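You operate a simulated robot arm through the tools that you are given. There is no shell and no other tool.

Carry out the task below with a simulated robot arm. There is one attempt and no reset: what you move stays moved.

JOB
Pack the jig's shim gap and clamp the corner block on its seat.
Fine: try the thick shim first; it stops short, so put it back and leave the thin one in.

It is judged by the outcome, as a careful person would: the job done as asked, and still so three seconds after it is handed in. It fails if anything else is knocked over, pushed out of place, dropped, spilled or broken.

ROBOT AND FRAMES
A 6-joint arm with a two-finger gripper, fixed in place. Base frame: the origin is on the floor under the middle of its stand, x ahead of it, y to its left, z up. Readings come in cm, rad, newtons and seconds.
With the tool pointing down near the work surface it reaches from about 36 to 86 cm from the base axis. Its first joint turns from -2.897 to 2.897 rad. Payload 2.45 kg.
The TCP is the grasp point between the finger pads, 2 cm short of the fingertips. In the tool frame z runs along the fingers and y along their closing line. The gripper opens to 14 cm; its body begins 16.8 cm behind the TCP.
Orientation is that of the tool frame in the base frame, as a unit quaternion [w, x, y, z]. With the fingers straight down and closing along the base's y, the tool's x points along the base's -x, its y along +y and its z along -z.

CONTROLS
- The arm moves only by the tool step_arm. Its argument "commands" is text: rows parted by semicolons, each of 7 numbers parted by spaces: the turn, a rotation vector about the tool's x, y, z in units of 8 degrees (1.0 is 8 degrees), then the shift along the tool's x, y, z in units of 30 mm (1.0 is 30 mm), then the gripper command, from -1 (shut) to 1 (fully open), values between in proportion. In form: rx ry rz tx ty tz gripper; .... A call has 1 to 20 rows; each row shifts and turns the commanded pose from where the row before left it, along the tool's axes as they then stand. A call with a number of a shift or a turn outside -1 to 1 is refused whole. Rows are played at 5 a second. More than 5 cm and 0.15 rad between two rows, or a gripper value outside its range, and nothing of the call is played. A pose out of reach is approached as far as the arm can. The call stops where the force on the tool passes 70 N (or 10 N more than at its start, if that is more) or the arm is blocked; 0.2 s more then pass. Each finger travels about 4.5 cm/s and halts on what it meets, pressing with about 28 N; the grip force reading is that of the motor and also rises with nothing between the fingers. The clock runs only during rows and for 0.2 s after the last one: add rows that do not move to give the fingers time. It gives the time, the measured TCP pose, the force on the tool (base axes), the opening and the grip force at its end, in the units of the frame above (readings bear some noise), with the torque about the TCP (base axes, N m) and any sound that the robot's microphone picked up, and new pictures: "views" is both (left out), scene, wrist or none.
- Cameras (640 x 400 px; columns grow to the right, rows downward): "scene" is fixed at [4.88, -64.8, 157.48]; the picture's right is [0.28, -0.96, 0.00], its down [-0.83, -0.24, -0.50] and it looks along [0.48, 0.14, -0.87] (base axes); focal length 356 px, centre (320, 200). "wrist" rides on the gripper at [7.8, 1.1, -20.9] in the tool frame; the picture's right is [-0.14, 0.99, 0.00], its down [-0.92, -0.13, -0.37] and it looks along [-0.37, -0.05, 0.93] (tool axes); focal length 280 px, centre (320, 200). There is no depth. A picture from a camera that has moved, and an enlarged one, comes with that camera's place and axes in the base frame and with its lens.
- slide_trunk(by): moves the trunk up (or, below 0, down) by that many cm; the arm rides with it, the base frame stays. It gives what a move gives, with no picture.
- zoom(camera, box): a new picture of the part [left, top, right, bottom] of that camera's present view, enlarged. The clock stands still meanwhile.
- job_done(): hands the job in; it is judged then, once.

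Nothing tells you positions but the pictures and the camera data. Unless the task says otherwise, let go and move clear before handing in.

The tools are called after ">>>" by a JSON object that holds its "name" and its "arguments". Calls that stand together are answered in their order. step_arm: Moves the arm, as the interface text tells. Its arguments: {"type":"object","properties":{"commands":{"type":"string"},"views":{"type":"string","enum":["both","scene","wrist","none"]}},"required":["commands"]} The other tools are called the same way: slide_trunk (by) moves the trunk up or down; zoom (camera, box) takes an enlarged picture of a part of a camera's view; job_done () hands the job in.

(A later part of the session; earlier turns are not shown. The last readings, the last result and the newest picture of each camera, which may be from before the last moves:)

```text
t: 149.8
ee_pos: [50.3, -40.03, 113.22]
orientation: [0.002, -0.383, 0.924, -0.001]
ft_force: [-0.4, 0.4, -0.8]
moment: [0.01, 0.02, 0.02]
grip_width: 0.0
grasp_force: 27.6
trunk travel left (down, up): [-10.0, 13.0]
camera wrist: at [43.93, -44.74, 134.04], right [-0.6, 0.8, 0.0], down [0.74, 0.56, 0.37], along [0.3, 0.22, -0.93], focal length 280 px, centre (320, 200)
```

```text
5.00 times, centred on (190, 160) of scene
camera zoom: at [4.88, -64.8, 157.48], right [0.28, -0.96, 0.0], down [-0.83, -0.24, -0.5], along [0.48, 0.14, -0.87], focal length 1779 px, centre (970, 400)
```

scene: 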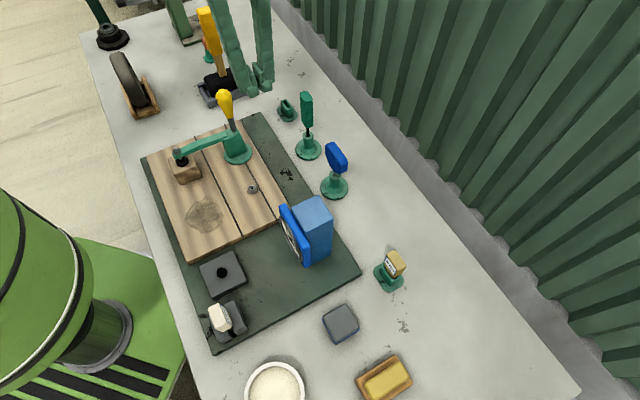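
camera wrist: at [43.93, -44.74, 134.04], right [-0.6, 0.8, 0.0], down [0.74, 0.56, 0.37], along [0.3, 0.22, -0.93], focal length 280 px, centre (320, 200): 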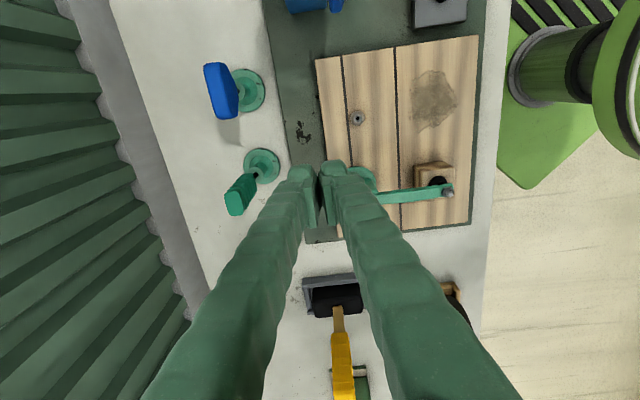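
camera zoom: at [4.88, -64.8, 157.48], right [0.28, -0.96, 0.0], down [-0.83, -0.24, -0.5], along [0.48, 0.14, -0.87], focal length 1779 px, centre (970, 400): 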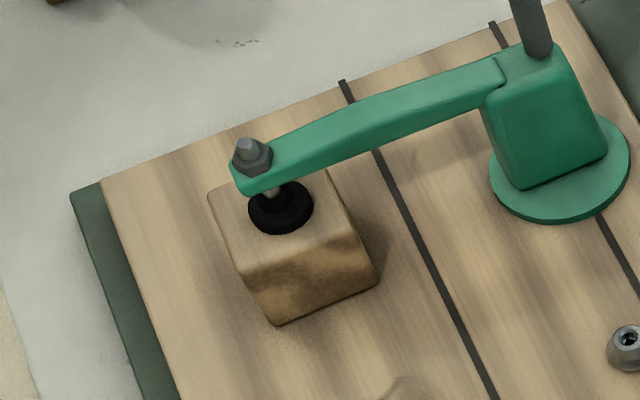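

Block and pad look well centred. I want a precise reading of the dial face-on, so I'll turn the hand and view it from its front side.

>>> {"name": "step_arm", "arguments": {"commands": "0 0 0.9375 0 0 0 -1; 0 0 0.9375 0 0 0 -1; 0 0 0.9375 0 0 0 -1; 0 0 0.9375 0 0 0 -1; 0 0 0.9375 0 0 0 -1; 0 0 0.9375 0 0 0 -1; 0 0 0.9375 0 0 0 -1; 0 0 0.9375 0 0 0 -1; 0 0 0.9375 0 0 0 -1; 0 0 0.9375 0 0 0 -1; 0 0 0.9375 0 0 0 -1; 0 0 0.9375 0 0 0 -1; 0 0 0 0 0 0 -1", "views": "none"}}

>>> {"name": "step_arm", "arguments": {"commands": "0 0 0 0.9 0 0 -1; 0 0 0 0.9 0 0 -1; 0 0 0 0.9 0 0 -1; 0 0 0 0.9 0 0 -1; 0 0 0 0.9 0 0 -1; 0 0 0 0.9 0 0 -1; 0 0 0 0.9 0 0 -1; 0 0 0 0.9 0 0 -1; 0 0 0 0.5 0 0.6 -1; 0 0 0 0 0 0.9 -1; 0 0 0 0 0 0.9 -1; 0 0 0 0 0 0.9 -1; 0 0 0 0 0 0 -1", "views": "wrist"}}

>>> {"name": "zoom", "arguments": {"camera": "wrist", "box": [100, 180, 260, 340]}}

```text
t: 152.6
ee_pos: [50.02, -39.85, 113.05]
orientation: [0.001, 0.383, 0.924, 0.0]
ft_force: [-0.1, -0.7, -0.9]
moment: [-0.02, -0.01, -0.01]
grip_width: 0.01
grasp_force: 27.7
trunk travel left (down, up): [-10.0, 13.0]
```

```text
t: 155.4
ee_pos: [33.81, -23.62, 103.06]
orientation: [0.002, 0.383, 0.924, 0.001]
ft_force: [-0.1, -1.3, -0.8]
moment: [-0.01, 0.01, 0.03]
grip_width: 0.01
grasp_force: 27.2
trunk travel left (down, up): [-10.0, 13.0]
camera wrist: at [29.01, -17.38, 123.83], right [0.8, 0.6, 0.0], down [0.56, -0.74, 0.37], along [0.22, -0.29, -0.93], focal length 280 px, centre (320, 200)
```

wrist: 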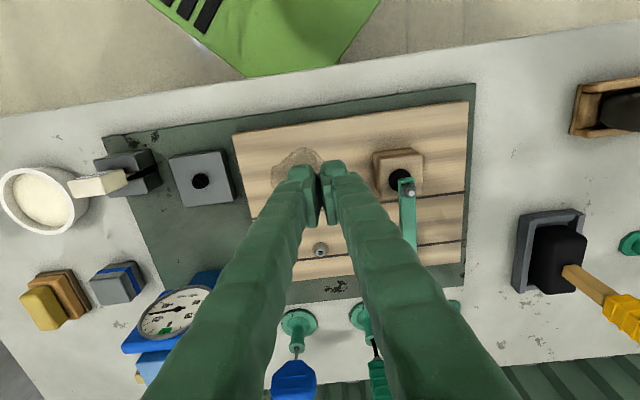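

```text
2.50 times, centred on (180, 260) of wrist
camera zoom: at [29.01, -17.38, 123.83], right [0.8, 0.6, 0.0], down [0.56, -0.74, 0.37], along [0.22, -0.29, -0.93], focal length 701 px, centre (670, 50)
```

zoom: 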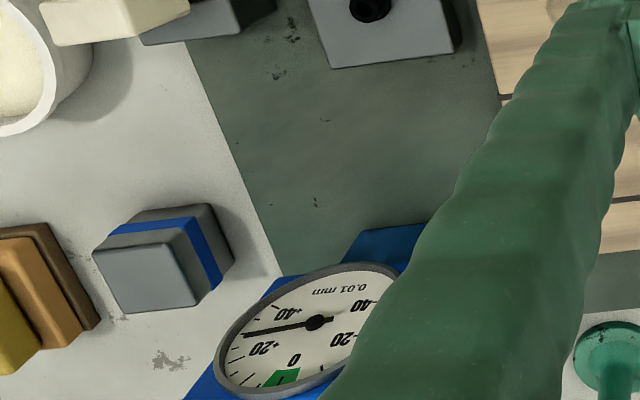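

The dial reads about +31, and looking back it already did so once the block was set down, before clamping: it senses where the block sits. I'll measure the block against the pad closely in this view.

>>> {"name": "zoom", "arguments": {"camera": "wrist", "box": [360, 135, 440, 215]}}

>>> {"name": "zoom", "arguments": {"camera": "scene", "box": [165, 135, 225, 195]}}

>>> {"name": "zoom", "arguments": {"camera": "wrist", "box": [120, 270, 220, 370]}}

>>> {"name": "zoom", "arguments": {"camera": "wrist", "box": [60, 140, 180, 220]}}

```text
5.00 times, centred on (400, 175) of wrist
camera zoom: at [29.01, -17.38, 123.83], right [0.8, 0.6, 0.0], down [0.56, -0.74, 0.37], along [0.22, -0.29, -0.93], focal length 1402 px, centre (-80, 325)
```

zoom: 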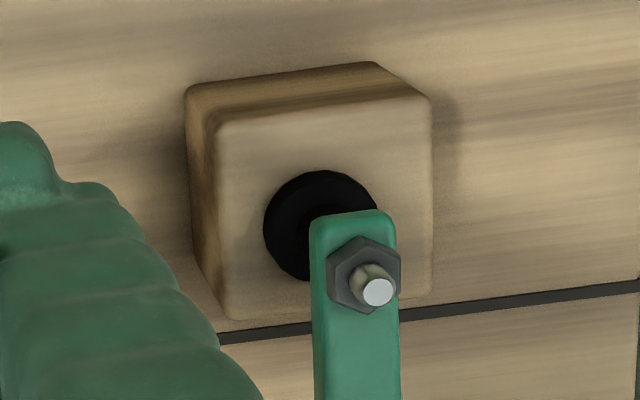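

```text
6.67 times, centred on (195, 165) of scene
camera zoom: at [4.88, -64.8, 157.48], right [0.28, -0.96, 0.0], down [-0.83, -0.24, -0.5], along [0.48, 0.14, -0.87], focal length 2372 px, centre (1153, 433)
```

zoom: 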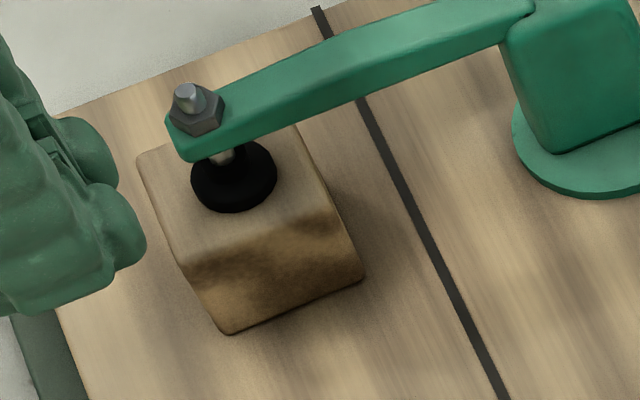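

```text
4.00 times, centred on (170, 320) of wrist
camera zoom: at [29.01, -17.38, 123.83], right [0.8, 0.6, 0.0], down [0.56, -0.74, 0.37], along [0.22, -0.29, -0.93], focal length 1122 px, centre (920, -280)
```

zoom: 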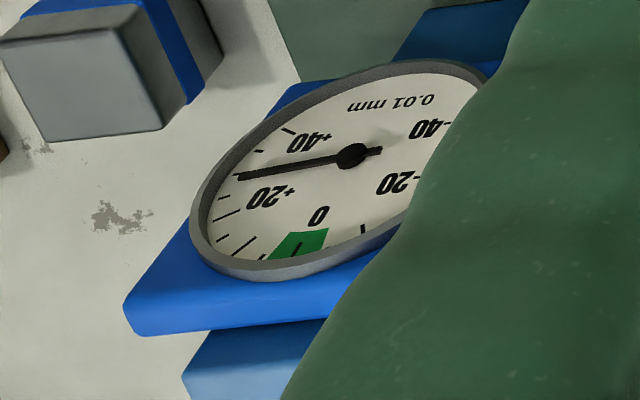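

```text
5.00 times, centred on (120, 180) of wrist
camera zoom: at [29.01, -17.38, 123.83], right [0.8, 0.6, 0.0], down [0.56, -0.74, 0.37], along [0.22, -0.29, -0.93], focal length 1402 px, centre (1320, 300)
```

zoom: 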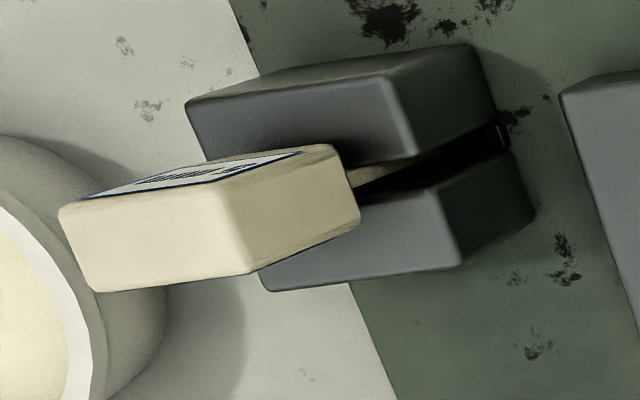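

>>> {"name": "zoom", "arguments": {"camera": "scene", "box": [278, 200, 318, 270]}}

```text
5.71 times, centred on (298, 235) of scene
camera zoom: at [4.88, -64.8, 157.48], right [0.28, -0.96, 0.0], down [-0.83, -0.24, -0.5], along [0.48, 0.14, -0.87], focal length 2033 px, centre (446, 0)
```

zoom: 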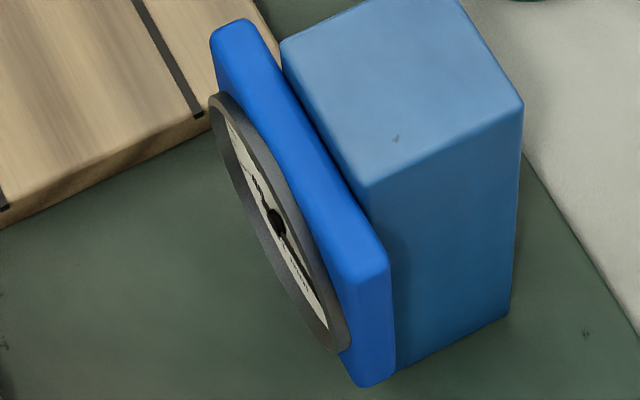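

The reading works out at about +29. Two causes are possible: the shim not quite home (its handle stands ~1 cm proud and leans), or the block slightly off. I'll test the shim first: regrip it upright, centred on the gap, and feel for more depth.

>>> {"name": "step_arm", "arguments": {"commands": "0 0 -0.9375 0 0 0 -1; 0 0 -0.9375 0 0 0 -1; 0 0 -0.9375 0 0 0 -1; 0 0 -0.9375 0 0 0 -1; 0 0 -0.9375 0 0 0 -1; 0 0 -0.9375 0 0 0 -1; 0 0 -0.9375 0 0 0 -1; 0 0 -0.9375 0 0 0 -1; 0 0 -0.9375 0 0 0 -1; 0 0 -0.9375 0 0 0 -1; 0 0 -0.9375 0 0 0 -1; 0 0 -0.9375 0 0 0 -1; 0 0 0 0 0 0 -0.14", "views": "none"}}

>>> {"name": "step_arm", "arguments": {"commands": "0 0 0 0.94 0 0 -0.14; 0 0 0 0.94 0 0 -0.14; 0 0 0 0.94 0 0 -0.14; 0 0 0 0.94 0 0 -0.14; 0 0 0 0.94 0 0 -0.14; 0 0 0 0.94 0 0 -0.14; 0 0 0 0.94 0 0 -0.14; 0 0 0 0.94 0 0 -0.14; 0 0 0 0.94 0 0 -0.14; 0 0 0 0.94 0 0 -0.14; 0 0 0 0 0 0 -0.14", "views": "both"}}

>>> {"name": "zoom", "arguments": {"camera": "wrist", "box": [270, 110, 370, 220]}}

```text
t: 158.2
ee_pos: [33.77, -23.65, 103.04]
orientation: [0.002, -0.384, 0.923, -0.001]
ft_force: [-0.8, 0.3, -0.3]
moment: [-0.01, 0.0, 0.03]
grip_width: 3.39
grasp_force: 0.1
trunk travel left (down, up): [-10.0, 13.0]
```

```text
t: 160.6
ee_pos: [13.75, -43.59, 103.02]
orientation: [0.001, -0.382, 0.924, -0.001]
ft_force: [-0.1, 0.5, 0.6]
moment: [0.0, -0.01, -0.03]
grip_width: 6.04
grasp_force: 0.0
trunk travel left (down, up): [-10.0, 13.0]
camera wrist: at [7.45, -48.32, 123.91], right [-0.6, 0.8, 0.0], down [0.74, 0.56, 0.37], along [0.3, 0.22, -0.93], focal length 280 px, centre (320, 200)
```

scene: 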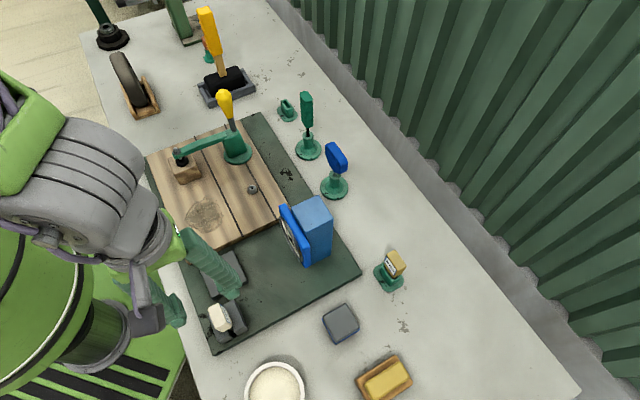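
wrist: 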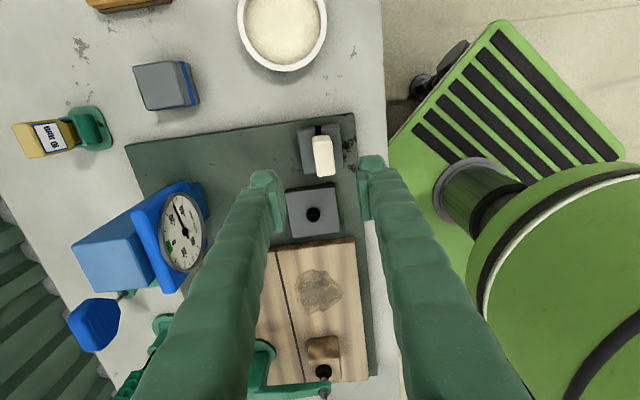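

```text
3.64 times, centred on (320, 165) of wrist
camera zoom: at [7.45, -48.32, 123.91], right [-0.6, 0.8, 0.0], down [0.74, 0.56, 0.37], along [0.3, 0.22, -0.93], focal length 1020 px, centre (320, 327)
```

zoom: 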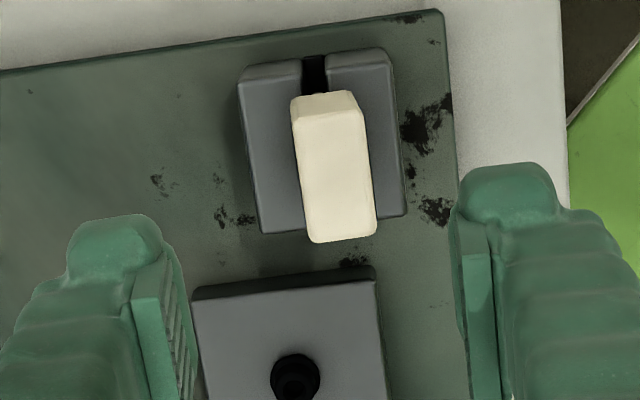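

The shim, jaws and dial are all in view here. I'll come down around the handle, centred on the gap, and regrip it upright.

>>> {"name": "step_arm", "arguments": {"commands": "0 0 0 0 0.03 0.8 -0.14; 0 0 0 0 0 0.9 -0.14; 0 0 0 0 0 0.9 -0.14; 0 0 0 0 0 0.9 -0.14; 0 0 0 0 0 0.65 -0.14; 0 0 0 0 0 0 -0.14", "views": "wrist"}}

>>> {"name": "zoom", "arguments": {"camera": "wrist", "box": [260, 110, 380, 240]}}

>>> {"name": "zoom", "arguments": {"camera": "wrist", "box": [30, 200, 180, 380]}}

```text
t: 162.0
ee_pos: [13.89, -43.52, 90.58]
orientation: [0.0, -0.383, 0.924, -0.001]
ft_force: [0.3, 0.2, -0.5]
moment: [0.02, 0.0, -0.02]
grip_width: 6.0
grasp_force: 0.0
trunk travel left (down, up): [-10.0, 13.0]
camera wrist: at [7.52, -48.28, 111.39], right [-0.6, 0.8, 0.0], down [0.74, 0.56, 0.37], along [0.3, 0.22, -0.93], focal length 280 px, centre (320, 200)
```

wrist: 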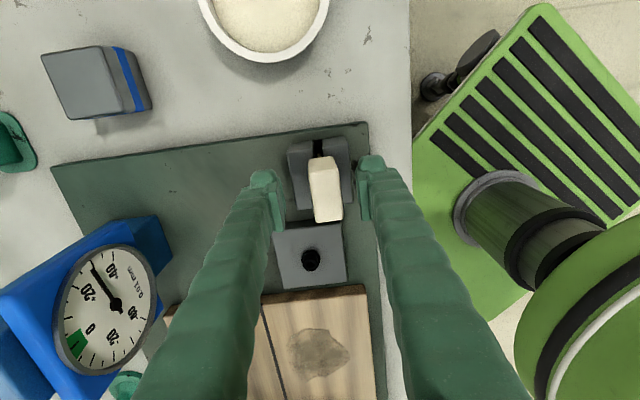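

```text
3.08 times, centred on (320, 175) of wrist
camera zoom: at [7.52, -48.28, 111.39], right [-0.6, 0.8, 0.0], down [0.74, 0.56, 0.37], along [0.3, 0.22, -0.93], focal length 863 px, centre (320, 277)
```

zoom: 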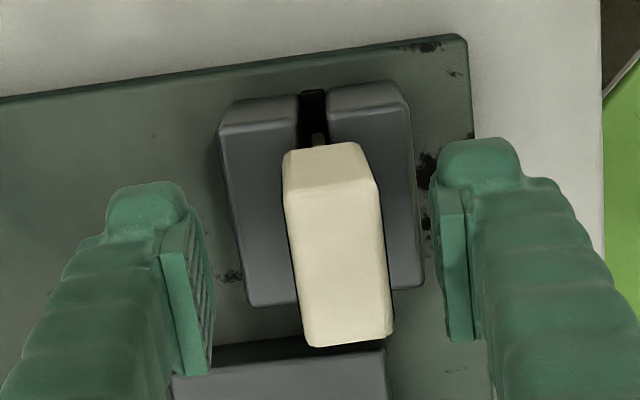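

```text
2.22 times, centred on (105, 290) of wrist
camera zoom: at [7.52, -48.28, 111.39], right [-0.6, 0.8, 0.0], down [0.74, 0.56, 0.37], along [0.3, 0.22, -0.93], focal length 623 px, centre (798, 0)
```

zoom: 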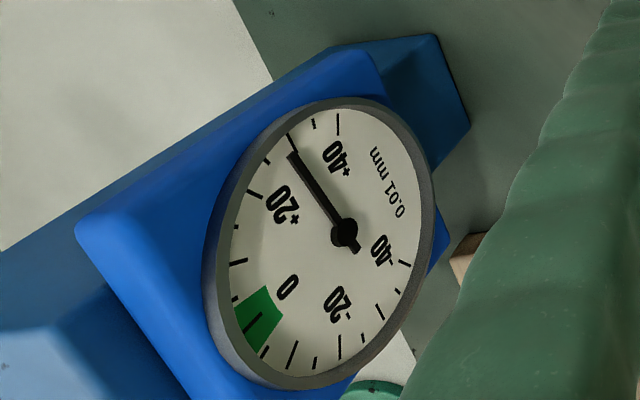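

The dial reads right on +30. Now I'll close on the handle and see if anything changes.

>>> {"name": "step_arm", "arguments": {"commands": "0 0 0 0 0 0 -0.5; 0 0 0 0 0 0 -0.6; 0 0 0 0 0 0 -1; 0 0 0 0 0 0 -1; 0 0 0 0 0 0 -1; 0 0 0 0 0 0 -1", "views": "wrist"}}

>>> {"name": "zoom", "arguments": {"camera": "wrist", "box": [280, 110, 360, 170]}}

>>> {"name": "zoom", "arguments": {"camera": "wrist", "box": [30, 200, 180, 380]}}

```text
t: 163.4
ee_pos: [13.93, -43.38, 90.44]
orientation: [0.001, -0.382, 0.924, -0.001]
ft_force: [1.3, -0.1, 0.0]
moment: [0.0, 0.04, -0.02]
grip_width: 2.18
grasp_force: 28.1
trunk travel left (down, up): [-10.0, 13.0]
camera wrist: at [7.52, -48.27, 111.41], right [-0.6, 0.8, 0.0], down [0.74, 0.56, 0.37], along [0.3, 0.22, -0.93], focal length 280 px, centre (320, 200)
```

wrist: 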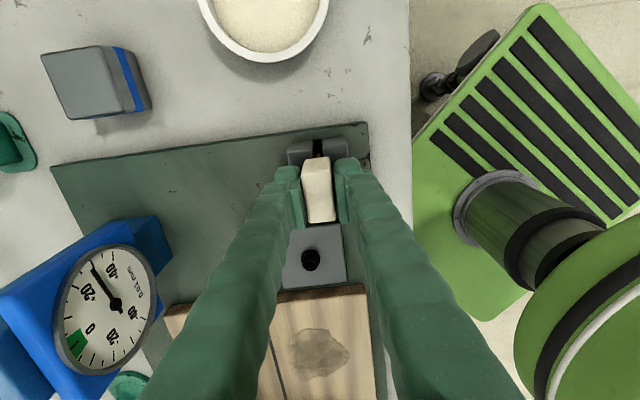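

```text
6.67 times, centred on (320, 140) of wrist
camera zoom: at [7.52, -48.27, 111.41], right [-0.6, 0.8, 0.0], down [0.74, 0.56, 0.37], along [0.3, 0.22, -0.93], focal length 1869 px, centre (320, 600)
```

zoom: 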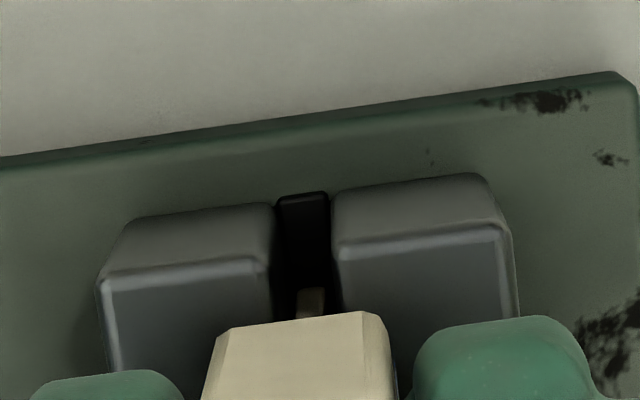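

```text
2.22 times, centred on (105, 290) of wrist
camera zoom: at [7.52, -48.27, 111.41], right [-0.6, 0.8, 0.0], down [0.74, 0.56, 0.37], along [0.3, 0.22, -0.93], focal length 623 px, centre (798, 0)
```

zoom: 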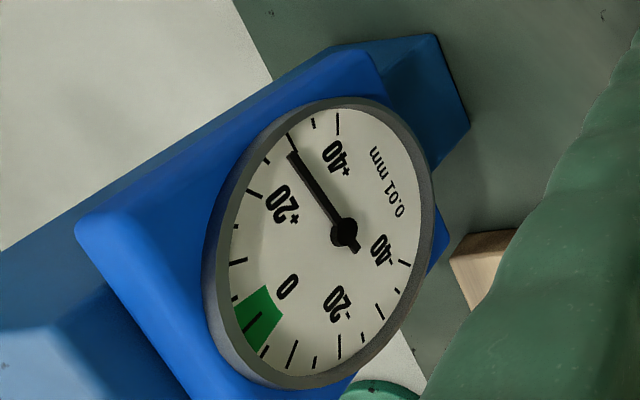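

>>> {"name": "step_arm", "arguments": {"commands": "0 0 0 0 0 0.05 -1; 0 0 0 0 0 0.05 -1; 0 0 0 0 0 0 -1", "views": "none"}}

>>> {"name": "step_arm", "arguments": {"commands": "0 0 0 0 0.02 0 -1; 0 0 0 0 0.02 0 -1; 0 0 0 0 0 0.04 -1; 0 0 0 0 0 0 -1", "views": "none"}}

```text
t: 164.2
ee_pos: [13.81, -43.53, 90.38]
orientation: [0.001, -0.382, 0.924, -0.001]
ft_force: [0.1, 0.1, 23.8]
moment: [-0.06, 0.08, -0.02]
grip_width: 2.17
grasp_force: 28.1
trunk travel left (down, up): [-10.0, 13.0]
```

```text
t: 165.2
ee_pos: [13.64, -43.44, 90.22]
orientation: [0.0, -0.383, 0.924, 0.0]
ft_force: [0.0, -0.2, 23.5]
moment: [-0.06, 0.03, 0.0]
grip_width: 2.18
grasp_force: 27.9
trunk travel left (down, up): [-10.0, 13.0]
```

It meets the floor at once even when upright: the shim is home. As a check on what drives the dial, I'll lift the shim a little and watch the needle.

>>> {"name": "step_arm", "arguments": {"commands": "0 0 0 0 -0.04 -0.25 -1; 0 0 0 0 0 -0.3 -1; 0 0 0 0 0 -0.3 -1; 0 0 0 0 0 0 -1", "views": "wrist"}}

>>> {"name": "zoom", "arguments": {"camera": "wrist", "box": [30, 190, 190, 370]}}

>>> {"name": "zoom", "arguments": {"camera": "wrist", "box": [280, 110, 360, 170]}}

```text
t: 166.2
ee_pos: [13.71, -43.42, 92.67]
orientation: [0.001, -0.382, 0.924, 0.001]
ft_force: [-1.8, 1.2, -1.5]
moment: [0.11, 0.08, -0.02]
grip_width: 2.2
grasp_force: 27.7
trunk travel left (down, up): [-10.0, 13.0]
camera wrist: at [7.5, -48.21, 113.56], right [-0.6, 0.8, 0.0], down [0.74, 0.56, 0.37], along [0.3, 0.22, -0.93], focal length 280 px, centre (320, 200)
```

wrist: 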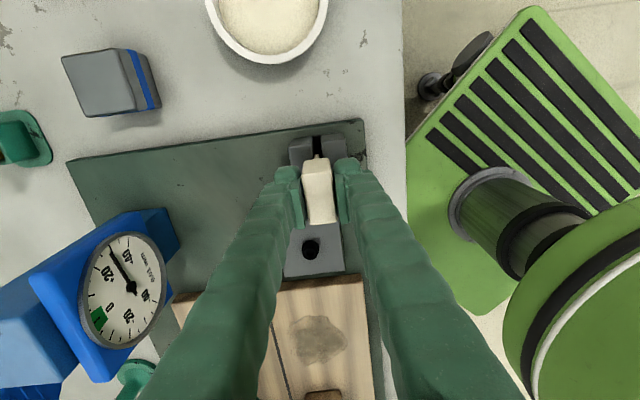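

```text
2.22 times, centred on (110, 280) of wrist
camera zoom: at [7.5, -48.21, 113.56], right [-0.6, 0.8, 0.0], down [0.74, 0.56, 0.37], along [0.3, 0.22, -0.93], focal length 623 px, centre (787, 22)
```

zoom: 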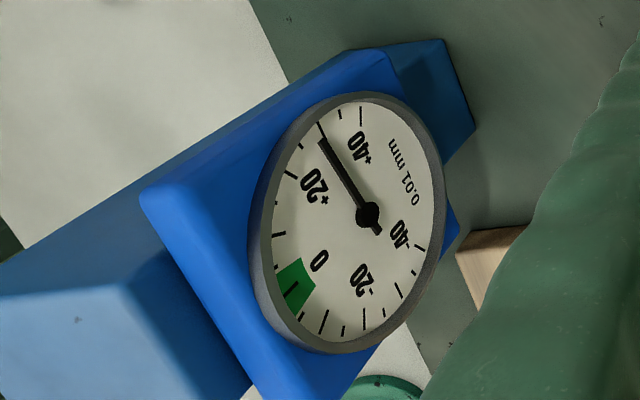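

```text
6.67 times, centred on (320, 140) of wrist
camera zoom: at [7.5, -48.21, 113.56], right [-0.6, 0.8, 0.0], down [0.74, 0.56, 0.37], along [0.3, 0.22, -0.93], focal length 1869 px, centre (320, 600)
```

zoom: 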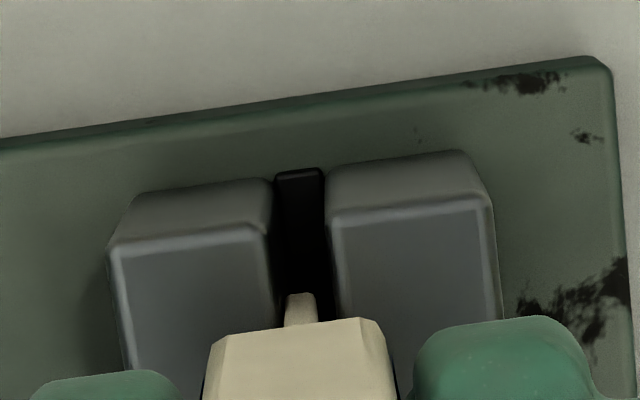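

The dial stays at +30 with the shim raised, so it follows the block alone. I'll put the shim back down to its floor and release it.

>>> {"name": "step_arm", "arguments": {"commands": "0 0 0 0 0 0.2 -1; 0 0 0 0 0 0.2 -1; 0 0 0 0 0 0.2 -1; 0 0 0 0 0 0.1 -1; 0 0 0 0 0 0 -1", "views": "none"}}

>>> {"name": "step_arm", "arguments": {"commands": "0 0 0 0 0 0.07 -1; 0 0 0 0 0 0.05 -1; 0 0 0 0 0 0 -1", "views": "wrist"}}

```text
t: 167.4
ee_pos: [13.76, -43.43, 90.52]
orientation: [0.001, -0.383, 0.924, 0.0]
ft_force: [-1.3, 0.7, 0.0]
moment: [0.09, 0.06, 0.01]
grip_width: 2.2
grasp_force: 27.9
trunk travel left (down, up): [-10.0, 13.0]
```

```text
t: 168.2
ee_pos: [13.8, -43.42, 90.3]
orientation: [0.001, -0.382, 0.924, -0.001]
ft_force: [-0.3, 0.0, -1.4]
moment: [0.02, -0.01, 0.01]
grip_width: 2.18
grasp_force: 28.0
trunk travel left (down, up): [-10.0, 13.0]
camera wrist: at [7.48, -48.28, 111.12], right [-0.6, 0.8, 0.0], down [0.74, 0.56, 0.37], along [0.3, 0.22, -0.93], focal length 280 px, centre (320, 200)
```

wrist: 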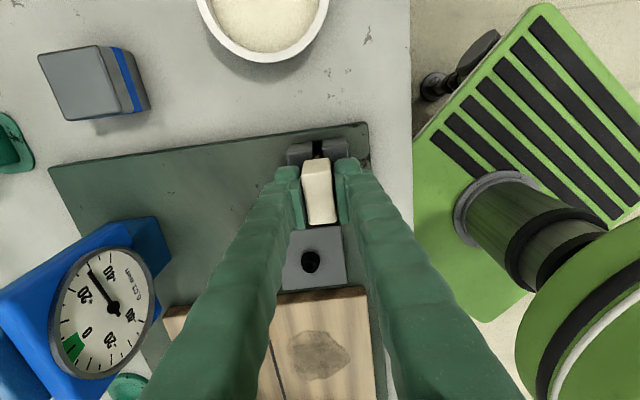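

>>> {"name": "step_arm", "arguments": {"commands": "0 0 0 0 0 0.07 -1; 0 0 0 0 0 0.05 -1; 0 0 0 0 0 0 -1", "views": "none"}}

>>> {"name": "step_arm", "arguments": {"commands": "0 0 0 0 0 0.07 -1; 0 0 0 0 0 0.05 -1; 0 0 0 0 0 0 -1", "views": "none"}}

```text
t: 169.0
ee_pos: [13.84, -43.51, 90.0]
orientation: [0.001, -0.383, 0.924, -0.002]
ft_force: [-0.1, -0.7, 24.6]
moment: [-0.09, 0.06, 0.01]
grip_width: 2.16
grasp_force: 28.0
trunk travel left (down, up): [-10.0, 13.0]
```

```text
t: 169.8
ee_pos: [13.8, -43.39, 89.68]
orientation: [0.001, -0.383, 0.924, -0.001]
ft_force: [-1.3, -0.8, 22.7]
moment: [-0.05, 0.04, 0.01]
grip_width: 2.17
grasp_force: 27.6
trunk travel left (down, up): [-10.0, 13.0]
```

It is back on the floor of the gap. Releasing and rising.

>>> {"name": "step_arm", "arguments": {"commands": "0 0 0 0 0 -0.05 -1; 0 0 0 0 0 0 -0.5; 0 0 0 0 0 0 -0.3; 0 0 0 0 0 0 -0.14; 0 0 0 0 0 0 -0.14; 0 0 0 0 0 -0.5 -0.14; 0 0 0 0 0 -0.9 -0.14; 0 0 0 0 0 -0.9 -0.14; 0 0 0 0 0 -0.9 -0.14; 0 0 0 0 0 -0.9 -0.14; 0 0 0 0 0 0 -0.14", "views": "both"}}

>>> {"name": "zoom", "arguments": {"camera": "wrist", "box": [270, 110, 370, 220]}}

>>> {"name": "zoom", "arguments": {"camera": "scene", "box": [185, 270, 265, 350]}}

```text
t: 172.2
ee_pos: [13.79, -43.53, 102.02]
orientation: [0.002, -0.383, 0.924, -0.001]
ft_force: [0.3, 0.1, -1.0]
moment: [0.01, -0.02, -0.05]
grip_width: 6.01
grasp_force: 0.1
trunk travel left (down, up): [-10.0, 13.0]
camera wrist: at [7.46, -48.31, 122.82], right [-0.6, 0.8, 0.0], down [0.74, 0.56, 0.37], along [0.3, 0.22, -0.93], focal length 280 px, centre (320, 200)
```

scene: 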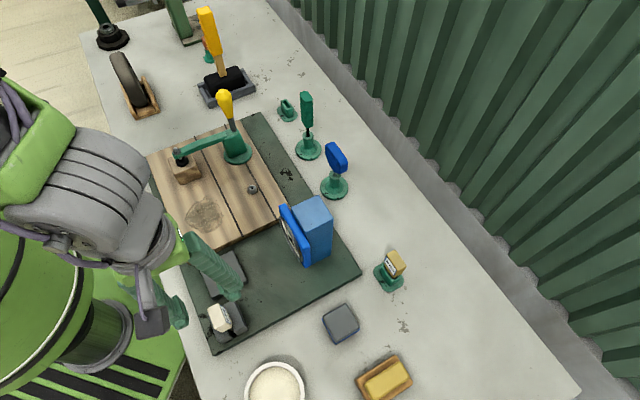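
wrist: 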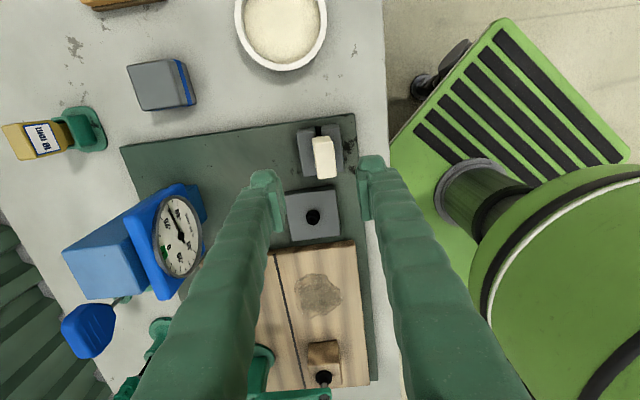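

```text
3.64 times, centred on (320, 165) of wrist
camera zoom: at [7.46, -48.31, 122.82], right [-0.6, 0.8, 0.0], down [0.74, 0.56, 0.37], along [0.3, 0.22, -0.93], focal length 1020 px, centre (320, 327)
```

zoom: 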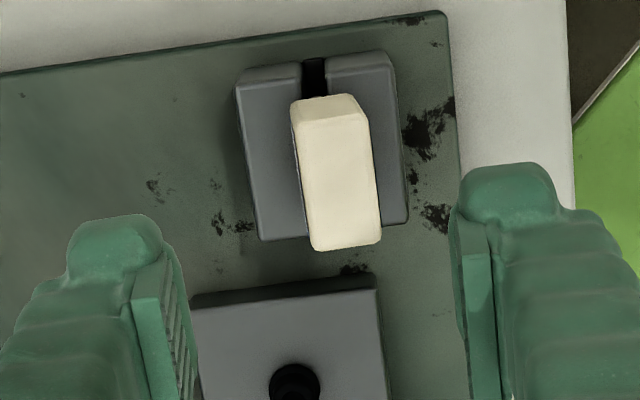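

```text
5.00 times, centred on (225, 310) of scene
camera zoom: at [4.88, -64.8, 157.48], right [0.28, -0.96, 0.0], down [-0.83, -0.24, -0.5], along [0.48, 0.14, -0.87], focal length 1779 px, centre (795, -350)
```

zoom: 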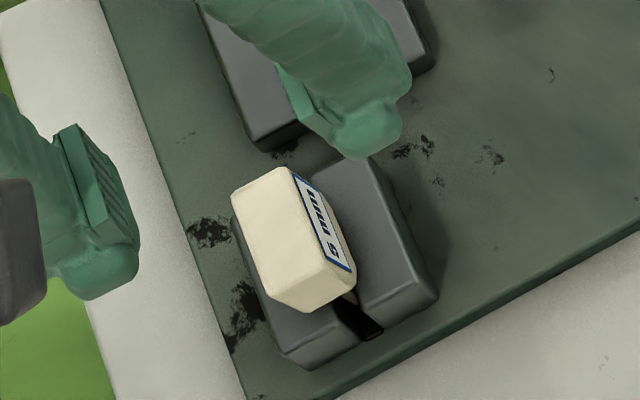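

The shim is seated as before. The dial points to the block being slightly off its seat, so I'll reopen the clamp, nudge the block using the dial as feedback, and clamp again. First I go over the clamp handle.

>>> {"name": "step_arm", "arguments": {"commands": "0 0 0 0 0 -1 -0.14; 0 0 0 0 0 -1 -0.14; 0 0 0 0 0 -1 -0.14; 0 0 0 0 0 -1 -0.14; 0 0 0.9375 0 0 0 -0.14; 0 0 0.9375 0 0 0 -0.14; 0 0 0.9375 0 0 0 -0.14; 0 0 0.9375 0 0 0 -0.14; 0 0 0.9375 0 0 0 -0.14; 0 0 0.9375 0 0 0 -0.14; 0 0 0.9375 0 0 0 -0.14; 0 0 0.9375 0 0 0 -0.14; 0 0 0.9375 0 0 0 -0.14; 0 0 0.9375 0 0 0 -0.14; 0 0 0.9375 0 0 0 -0.14; 0 0 0.9375 0 0 0 -0.14; 0 0 0 0 0 0 -0.14", "views": "none"}}

>>> {"name": "step_arm", "arguments": {"commands": "0 0 0 -0.47 0.97 -0.1 0; 0 0 0 -0.47 0.97 -0.1 0; 0 0 0 -0.47 0.97 -0.1 0; 0 0 0 -0.47 0.97 -0.1 0; 0 0 0 -0.47 0.97 -0.1 0; 0 0 0 -0.47 0.97 -0.1 0; 0 0 0 -0.47 0.97 -0.1 0; 0 0 0 -0.47 0.97 -0.1 0; 0 0 0 -0.47 0.97 -0.1 0; 0 0 0 -0.47 0.97 -0.1 0; 0 0 0 -0.47 0.97 -0.1 0; 0 0 0 -0.47 0.97 -0.1 0; 0 0 0 -0.47 0.97 0 0; 0 0 0 0 0 0 0", "views": "both"}}

>>> {"name": "zoom", "arguments": {"camera": "wrist", "box": [230, 50, 410, 210]}}

```text
t: 175.8
ee_pos: [13.74, -43.47, 114.09]
orientation: [0.001, 0.384, 0.923, 0.0]
ft_force: [-0.5, -0.2, -0.4]
moment: [-0.01, -0.02, 0.04]
grip_width: 6.01
grasp_force: 0.1
trunk travel left (down, up): [-10.0, 13.0]
```

```text
t: 178.8
ee_pos: [53.34, -29.75, 117.66]
orientation: [0.001, 0.383, 0.924, 0.0]
ft_force: [-0.2, -0.5, -0.1]
moment: [-0.02, -0.01, -0.02]
grip_width: 7.01
grasp_force: 0.0
trunk travel left (down, up): [-10.0, 13.0]
camera wrist: at [48.47, -23.36, 138.43], right [0.8, 0.6, 0.0], down [0.56, -0.74, 0.37], along [0.22, -0.29, -0.93], focal length 280 px, centre (320, 200)
```

scene: 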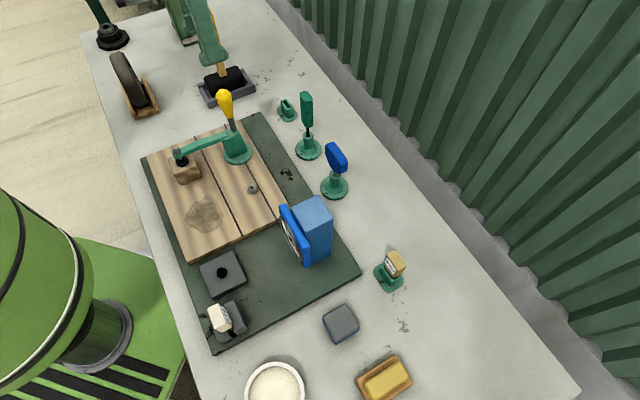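
wrist: 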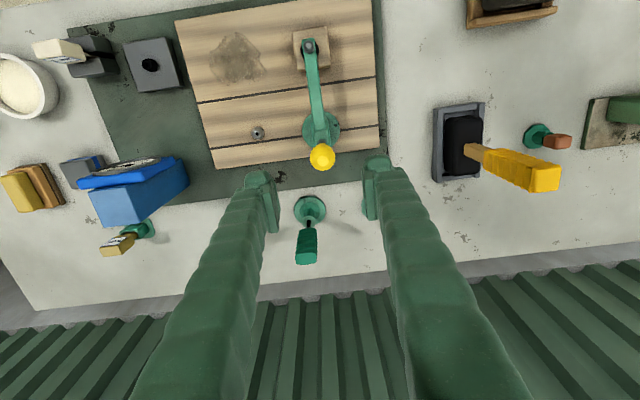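

```text
2.50 times, centred on (320, 130) of wrist
camera zoom: at [48.47, -23.36, 138.43], right [0.8, 0.6, 0.0], down [0.56, -0.74, 0.37], along [0.22, -0.29, -0.93], focal length 701 px, centre (320, 375)
```

zoom: 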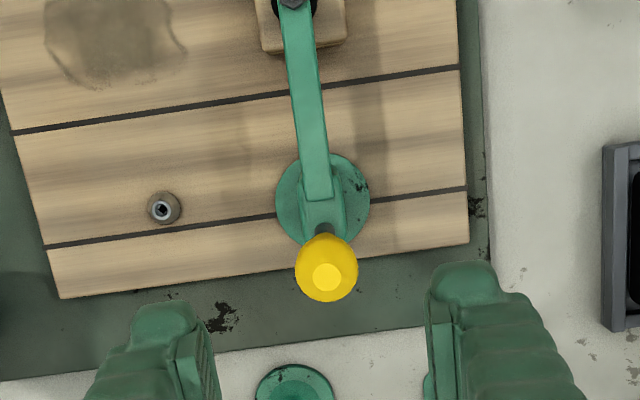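

>>> {"name": "step_arm", "arguments": {"commands": "0 0 0 0 0.1 0.8 0; 0 0 0 0 0 0.9 0; 0 0 0 0 0 0.9 0; 0 0 0 0 0 0.9 0; 0 0 0 0 0 0.9 0; 0 0 0 0 0 0.7 0; 0 0 0 0 0 0 0", "views": "both"}}

```text
t: 180.4
ee_pos: [53.89, -29.56, 102.34]
orientation: [0.001, 0.383, 0.924, 0.001]
ft_force: [1.2, 0.4, 0.4]
moment: [0.01, 0.0, 0.02]
grip_width: 6.97
grasp_force: 0.0
trunk travel left (down, up): [-10.0, 13.0]
camera wrist: at [48.98, -23.24, 123.28], right [0.8, 0.6, 0.0], down [0.56, -0.74, 0.37], along [0.22, -0.29, -0.93], focal length 280 px, centre (320, 200)
```

scene: 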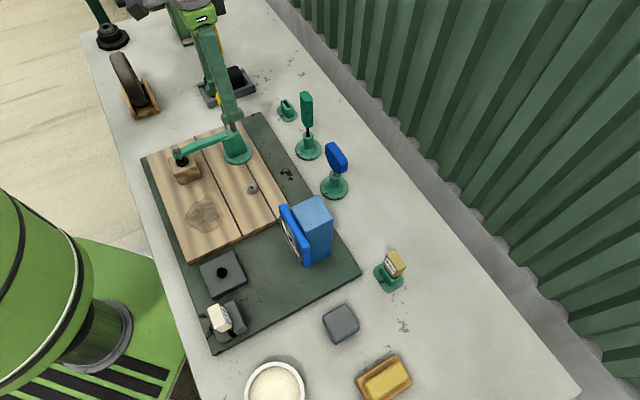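
wrist: 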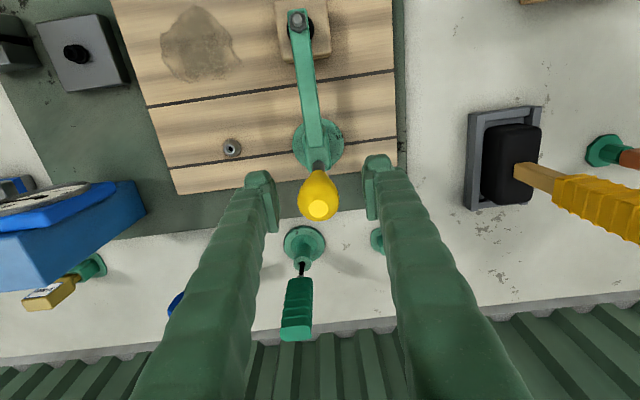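

The handle is between the fingers. Gripping it.

>>> {"name": "step_arm", "arguments": {"commands": "0 0 0 0 0 0 -0.3; 0 0 0 0 0 0 -1; 0 0 0 0 0 0 -1; 0 0 0 0 0 0 -1; 0 0 0 0 0 0 -1", "views": "wrist"}}

```text
t: 181.6
ee_pos: [53.77, -29.61, 102.55]
orientation: [0.0, 0.383, 0.924, 0.001]
ft_force: [-7.4, -9.1, -2.3]
moment: [-0.05, -0.14, -0.01]
grip_width: 2.86
grasp_force: 44.6
trunk travel left (down, up): [-10.0, 13.0]
camera wrist: at [48.89, -23.35, 123.28], right [0.8, 0.6, 0.0], down [0.56, -0.74, 0.37], along [0.22, -0.29, -0.93], focal length 280 px, centre (320, 200)
```

wrist: 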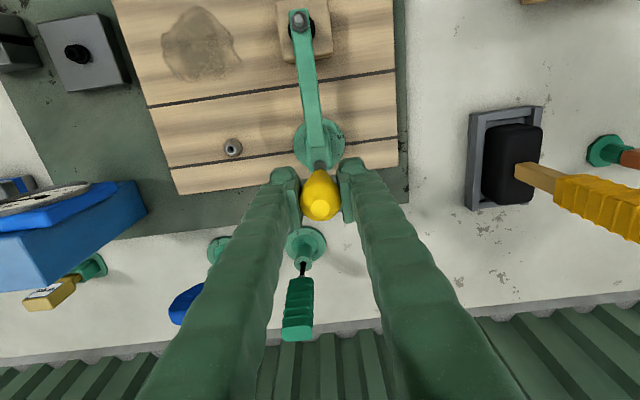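

Gripped. I'll pull the handle back toward the open position along its arc.

>>> {"name": "step_arm", "arguments": {"commands": "0 0 0 0 -0.05 0 -1; 0 0 0 -0.15 0 0.005 -1; 0 0 0 -0.15 0 0.01 -1; 0 0 0 -0.15 0 0.02 -1; 0 0 0 -0.15 0 0.03 -1; 0 0 0 0 0 0 -1", "views": "both"}}

```text
t: 183.0
ee_pos: [54.76, -30.58, 102.34]
orientation: [0.001, 0.383, 0.924, 0.001]
ft_force: [-4.3, 14.4, 1.6]
moment: [0.8, 0.83, -0.01]
grip_width: 2.83
grasp_force: 45.3
trunk travel left (down, up): [-10.0, 13.0]
camera wrist: at [49.98, -24.43, 123.11], right [0.8, 0.6, 0.0], down [0.56, -0.74, 0.37], along [0.22, -0.29, -0.93], focal length 280 px, centre (320, 200)
```

scene: 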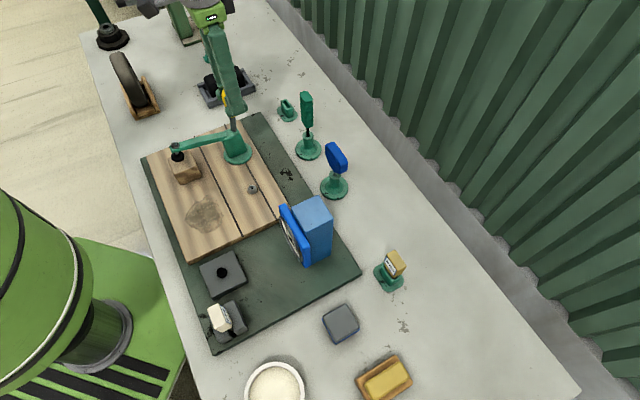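
wrist: 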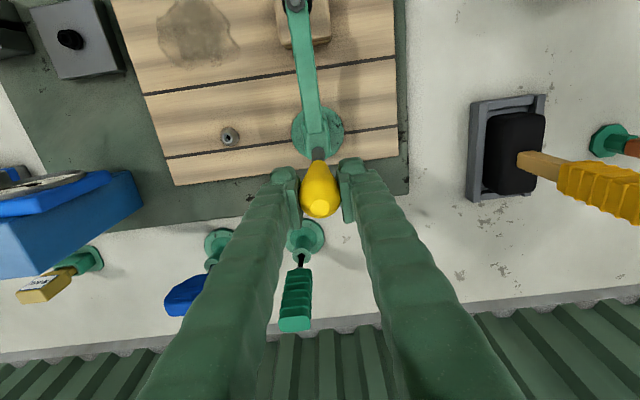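

The handle follows and the arm is lifting off the block. Continuing along the arc.

>>> {"name": "step_arm", "arguments": {"commands": "0 0 0 -0.2 0 0.04 -1; 0 0 0 -0.2 0 0.06 -1; 0 0 0 -0.2 0 0.08 -1; 0 0 0 -0.2 0 0.1 -1; 0 0 0 -0.2 0 0.12 -1; 0 0 0 0 0 0 -1", "views": "both"}}

```text
t: 184.4
ee_pos: [56.92, -33.03, 101.1]
orientation: [0.003, 0.382, 0.924, 0.0]
ft_force: [2.3, 7.3, 18.3]
moment: [0.71, 0.9, -0.02]
grip_width: 2.87
grasp_force: 45.3
trunk travel left (down, up): [-10.0, 13.0]
camera wrist: at [52.2, -26.67, 122.03], right [0.8, 0.6, 0.0], down [0.56, -0.74, 0.37], along [0.23, -0.3, -0.93], focal length 280 px, centre (320, 200)
```

scene: 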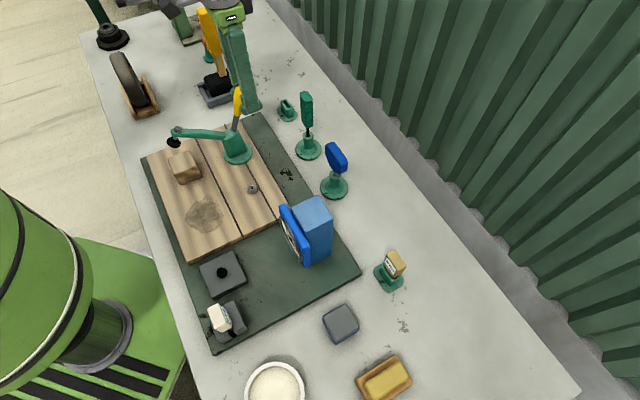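
wrist: 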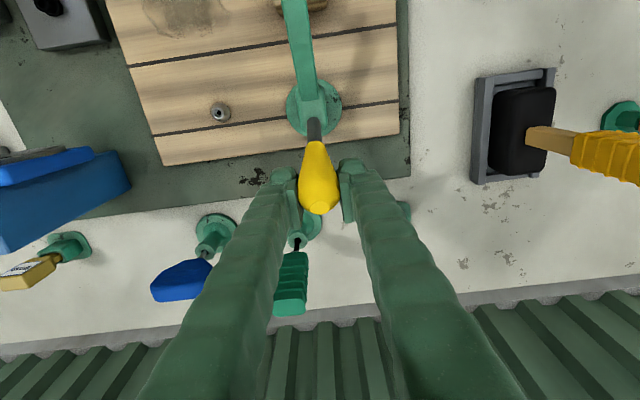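

>>> {"name": "step_arm", "arguments": {"commands": "0 0 0 -0.2 0 0.1 -1; 0 0 0 -0.2 0 0.12 -1; 0 0 0 -0.2 0 0.15 -1; 0 0 0 -0.18 0 0.17 -1; 0 0 0 -0.15 0 0.18 -1; 0 0 0 0 0 0 -1", "views": "both"}}

```text
t: 185.8
ee_pos: [59.0, -34.95, 98.81]
orientation: [0.002, 0.382, 0.924, -0.001]
ft_force: [3.2, 1.9, 16.7]
moment: [0.89, 0.95, -0.02]
grip_width: 2.87
grasp_force: 45.5
trunk travel left (down, up): [-10.0, 13.0]
camera wrist: at [54.19, -28.65, 119.76], right [0.8, 0.6, 0.0], down [0.56, -0.74, 0.37], along [0.23, -0.3, -0.93], focal length 280 px, centre (320, 200)
```

scene: 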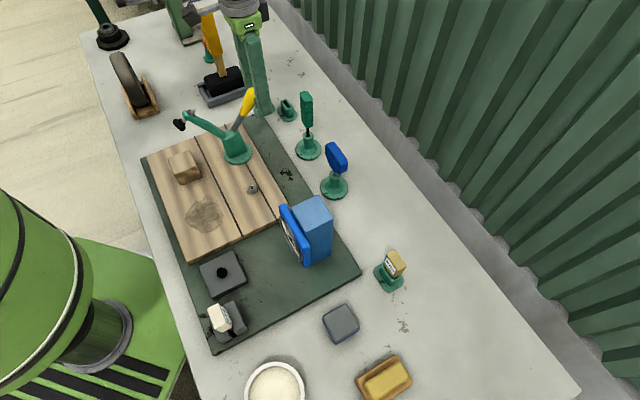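
wrist: 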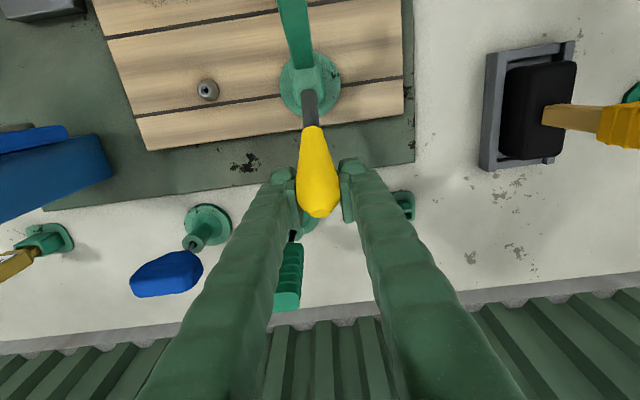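

>>> {"name": "step_arm", "arguments": {"commands": "0 0 0 -0.17 0 0.15 -1; 0 0 0 -0.15 0 0.16 -1; 0 0 0 -0.13 0 0.16 -1; 0 0 0 -0.1 0 0.16 -1; 0 0 0 0 0 0 -1", "views": "both"}}

>>> {"name": "zoom", "arguments": {"camera": "scene", "box": [150, 60, 310, 200]}}

```text
t: 187.0
ee_pos: [60.1, -36.09, 96.82]
orientation: [0.0, 0.382, 0.924, -0.001]
ft_force: [5.6, 6.4, 1.6]
moment: [0.17, 0.4, -0.04]
grip_width: 2.9
grasp_force: 45.1
trunk travel left (down, up): [-10.0, 13.0]
camera wrist: at [55.36, -29.81, 117.66], right [0.8, 0.6, 0.0], down [0.56, -0.74, 0.37], along [0.22, -0.29, -0.93], focal length 280 px, centre (320, 200)
```

scene: 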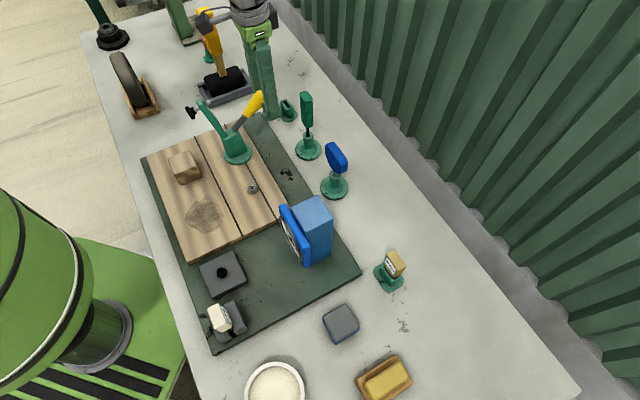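
wrist: 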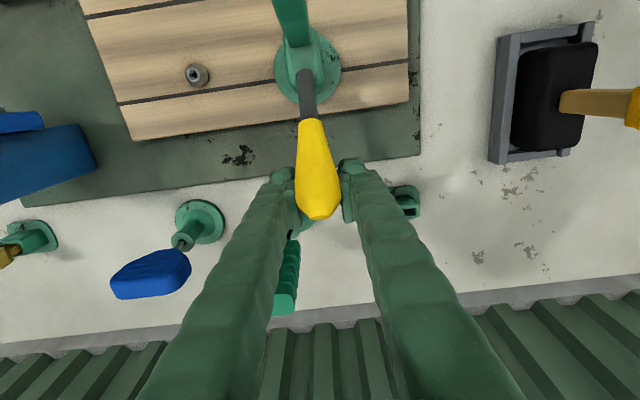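

```text
2.86 times, centred on (230, 130) of scene
camera zoom: at [4.88, -64.8, 157.48], right [0.28, -0.96, 0.0], down [-0.83, -0.24, -0.5], along [0.48, 0.14, -0.87], focal length 1016 px, centre (577, 400)
```

zoom: 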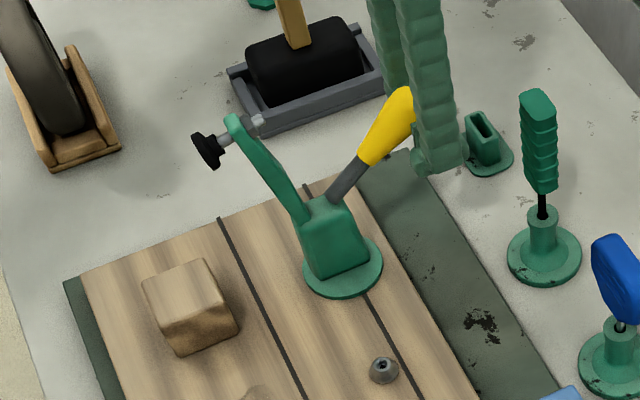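

Nearly fully open. A little further, then let go and rise.

>>> {"name": "step_arm", "arguments": {"commands": "0 0 0 -0.1 0 0.13 -1; 0 0 0 -0.08 0 0.13 -1; 0 0 0 0 0 0 -1; 0 0 0 0 0 0 -0.5; 0 0 0 0 0 0 -0.1; 0 0 0 0 0 0 0; 0 0 0 0 0 0 0", "views": "both"}}

>>> {"name": "zoom", "arguments": {"camera": "scene", "box": [150, 60, 310, 200]}}

```text
t: 188.6
ee_pos: [60.47, -36.57, 96.15]
orientation: [0.001, 0.383, 0.924, 0.001]
ft_force: [0.3, -0.5, 1.0]
moment: [0.0, 0.0, 0.0]
grip_width: 6.98
grasp_force: 0.1
trunk travel left (down, up): [-10.0, 13.0]
camera wrist: at [55.7, -30.25, 117.02], right [0.8, 0.6, 0.0], down [0.56, -0.74, 0.37], along [0.22, -0.29, -0.93], focal length 280 px, centre (320, 200)
```

scene: 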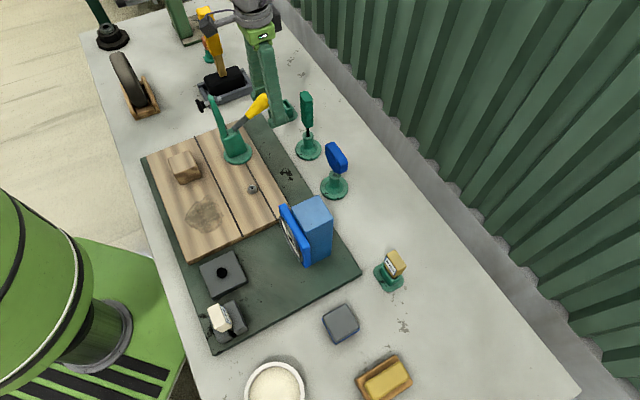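
wrist: 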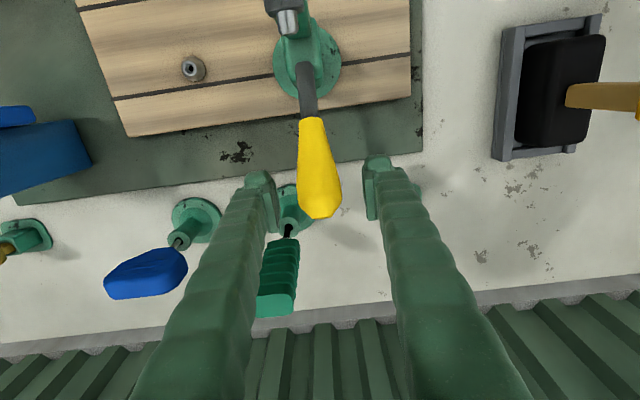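

```text
2.86 times, centred on (230, 130) of scene
camera zoom: at [4.88, -64.8, 157.48], right [0.28, -0.96, 0.0], down [-0.83, -0.24, -0.5], along [0.48, 0.14, -0.87], focal length 1016 px, centre (577, 400)
```

zoom: 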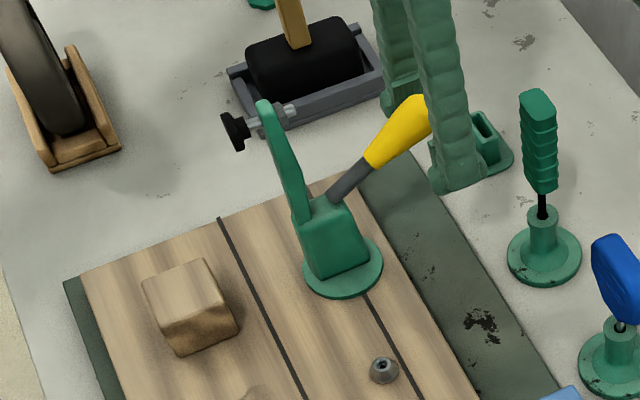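

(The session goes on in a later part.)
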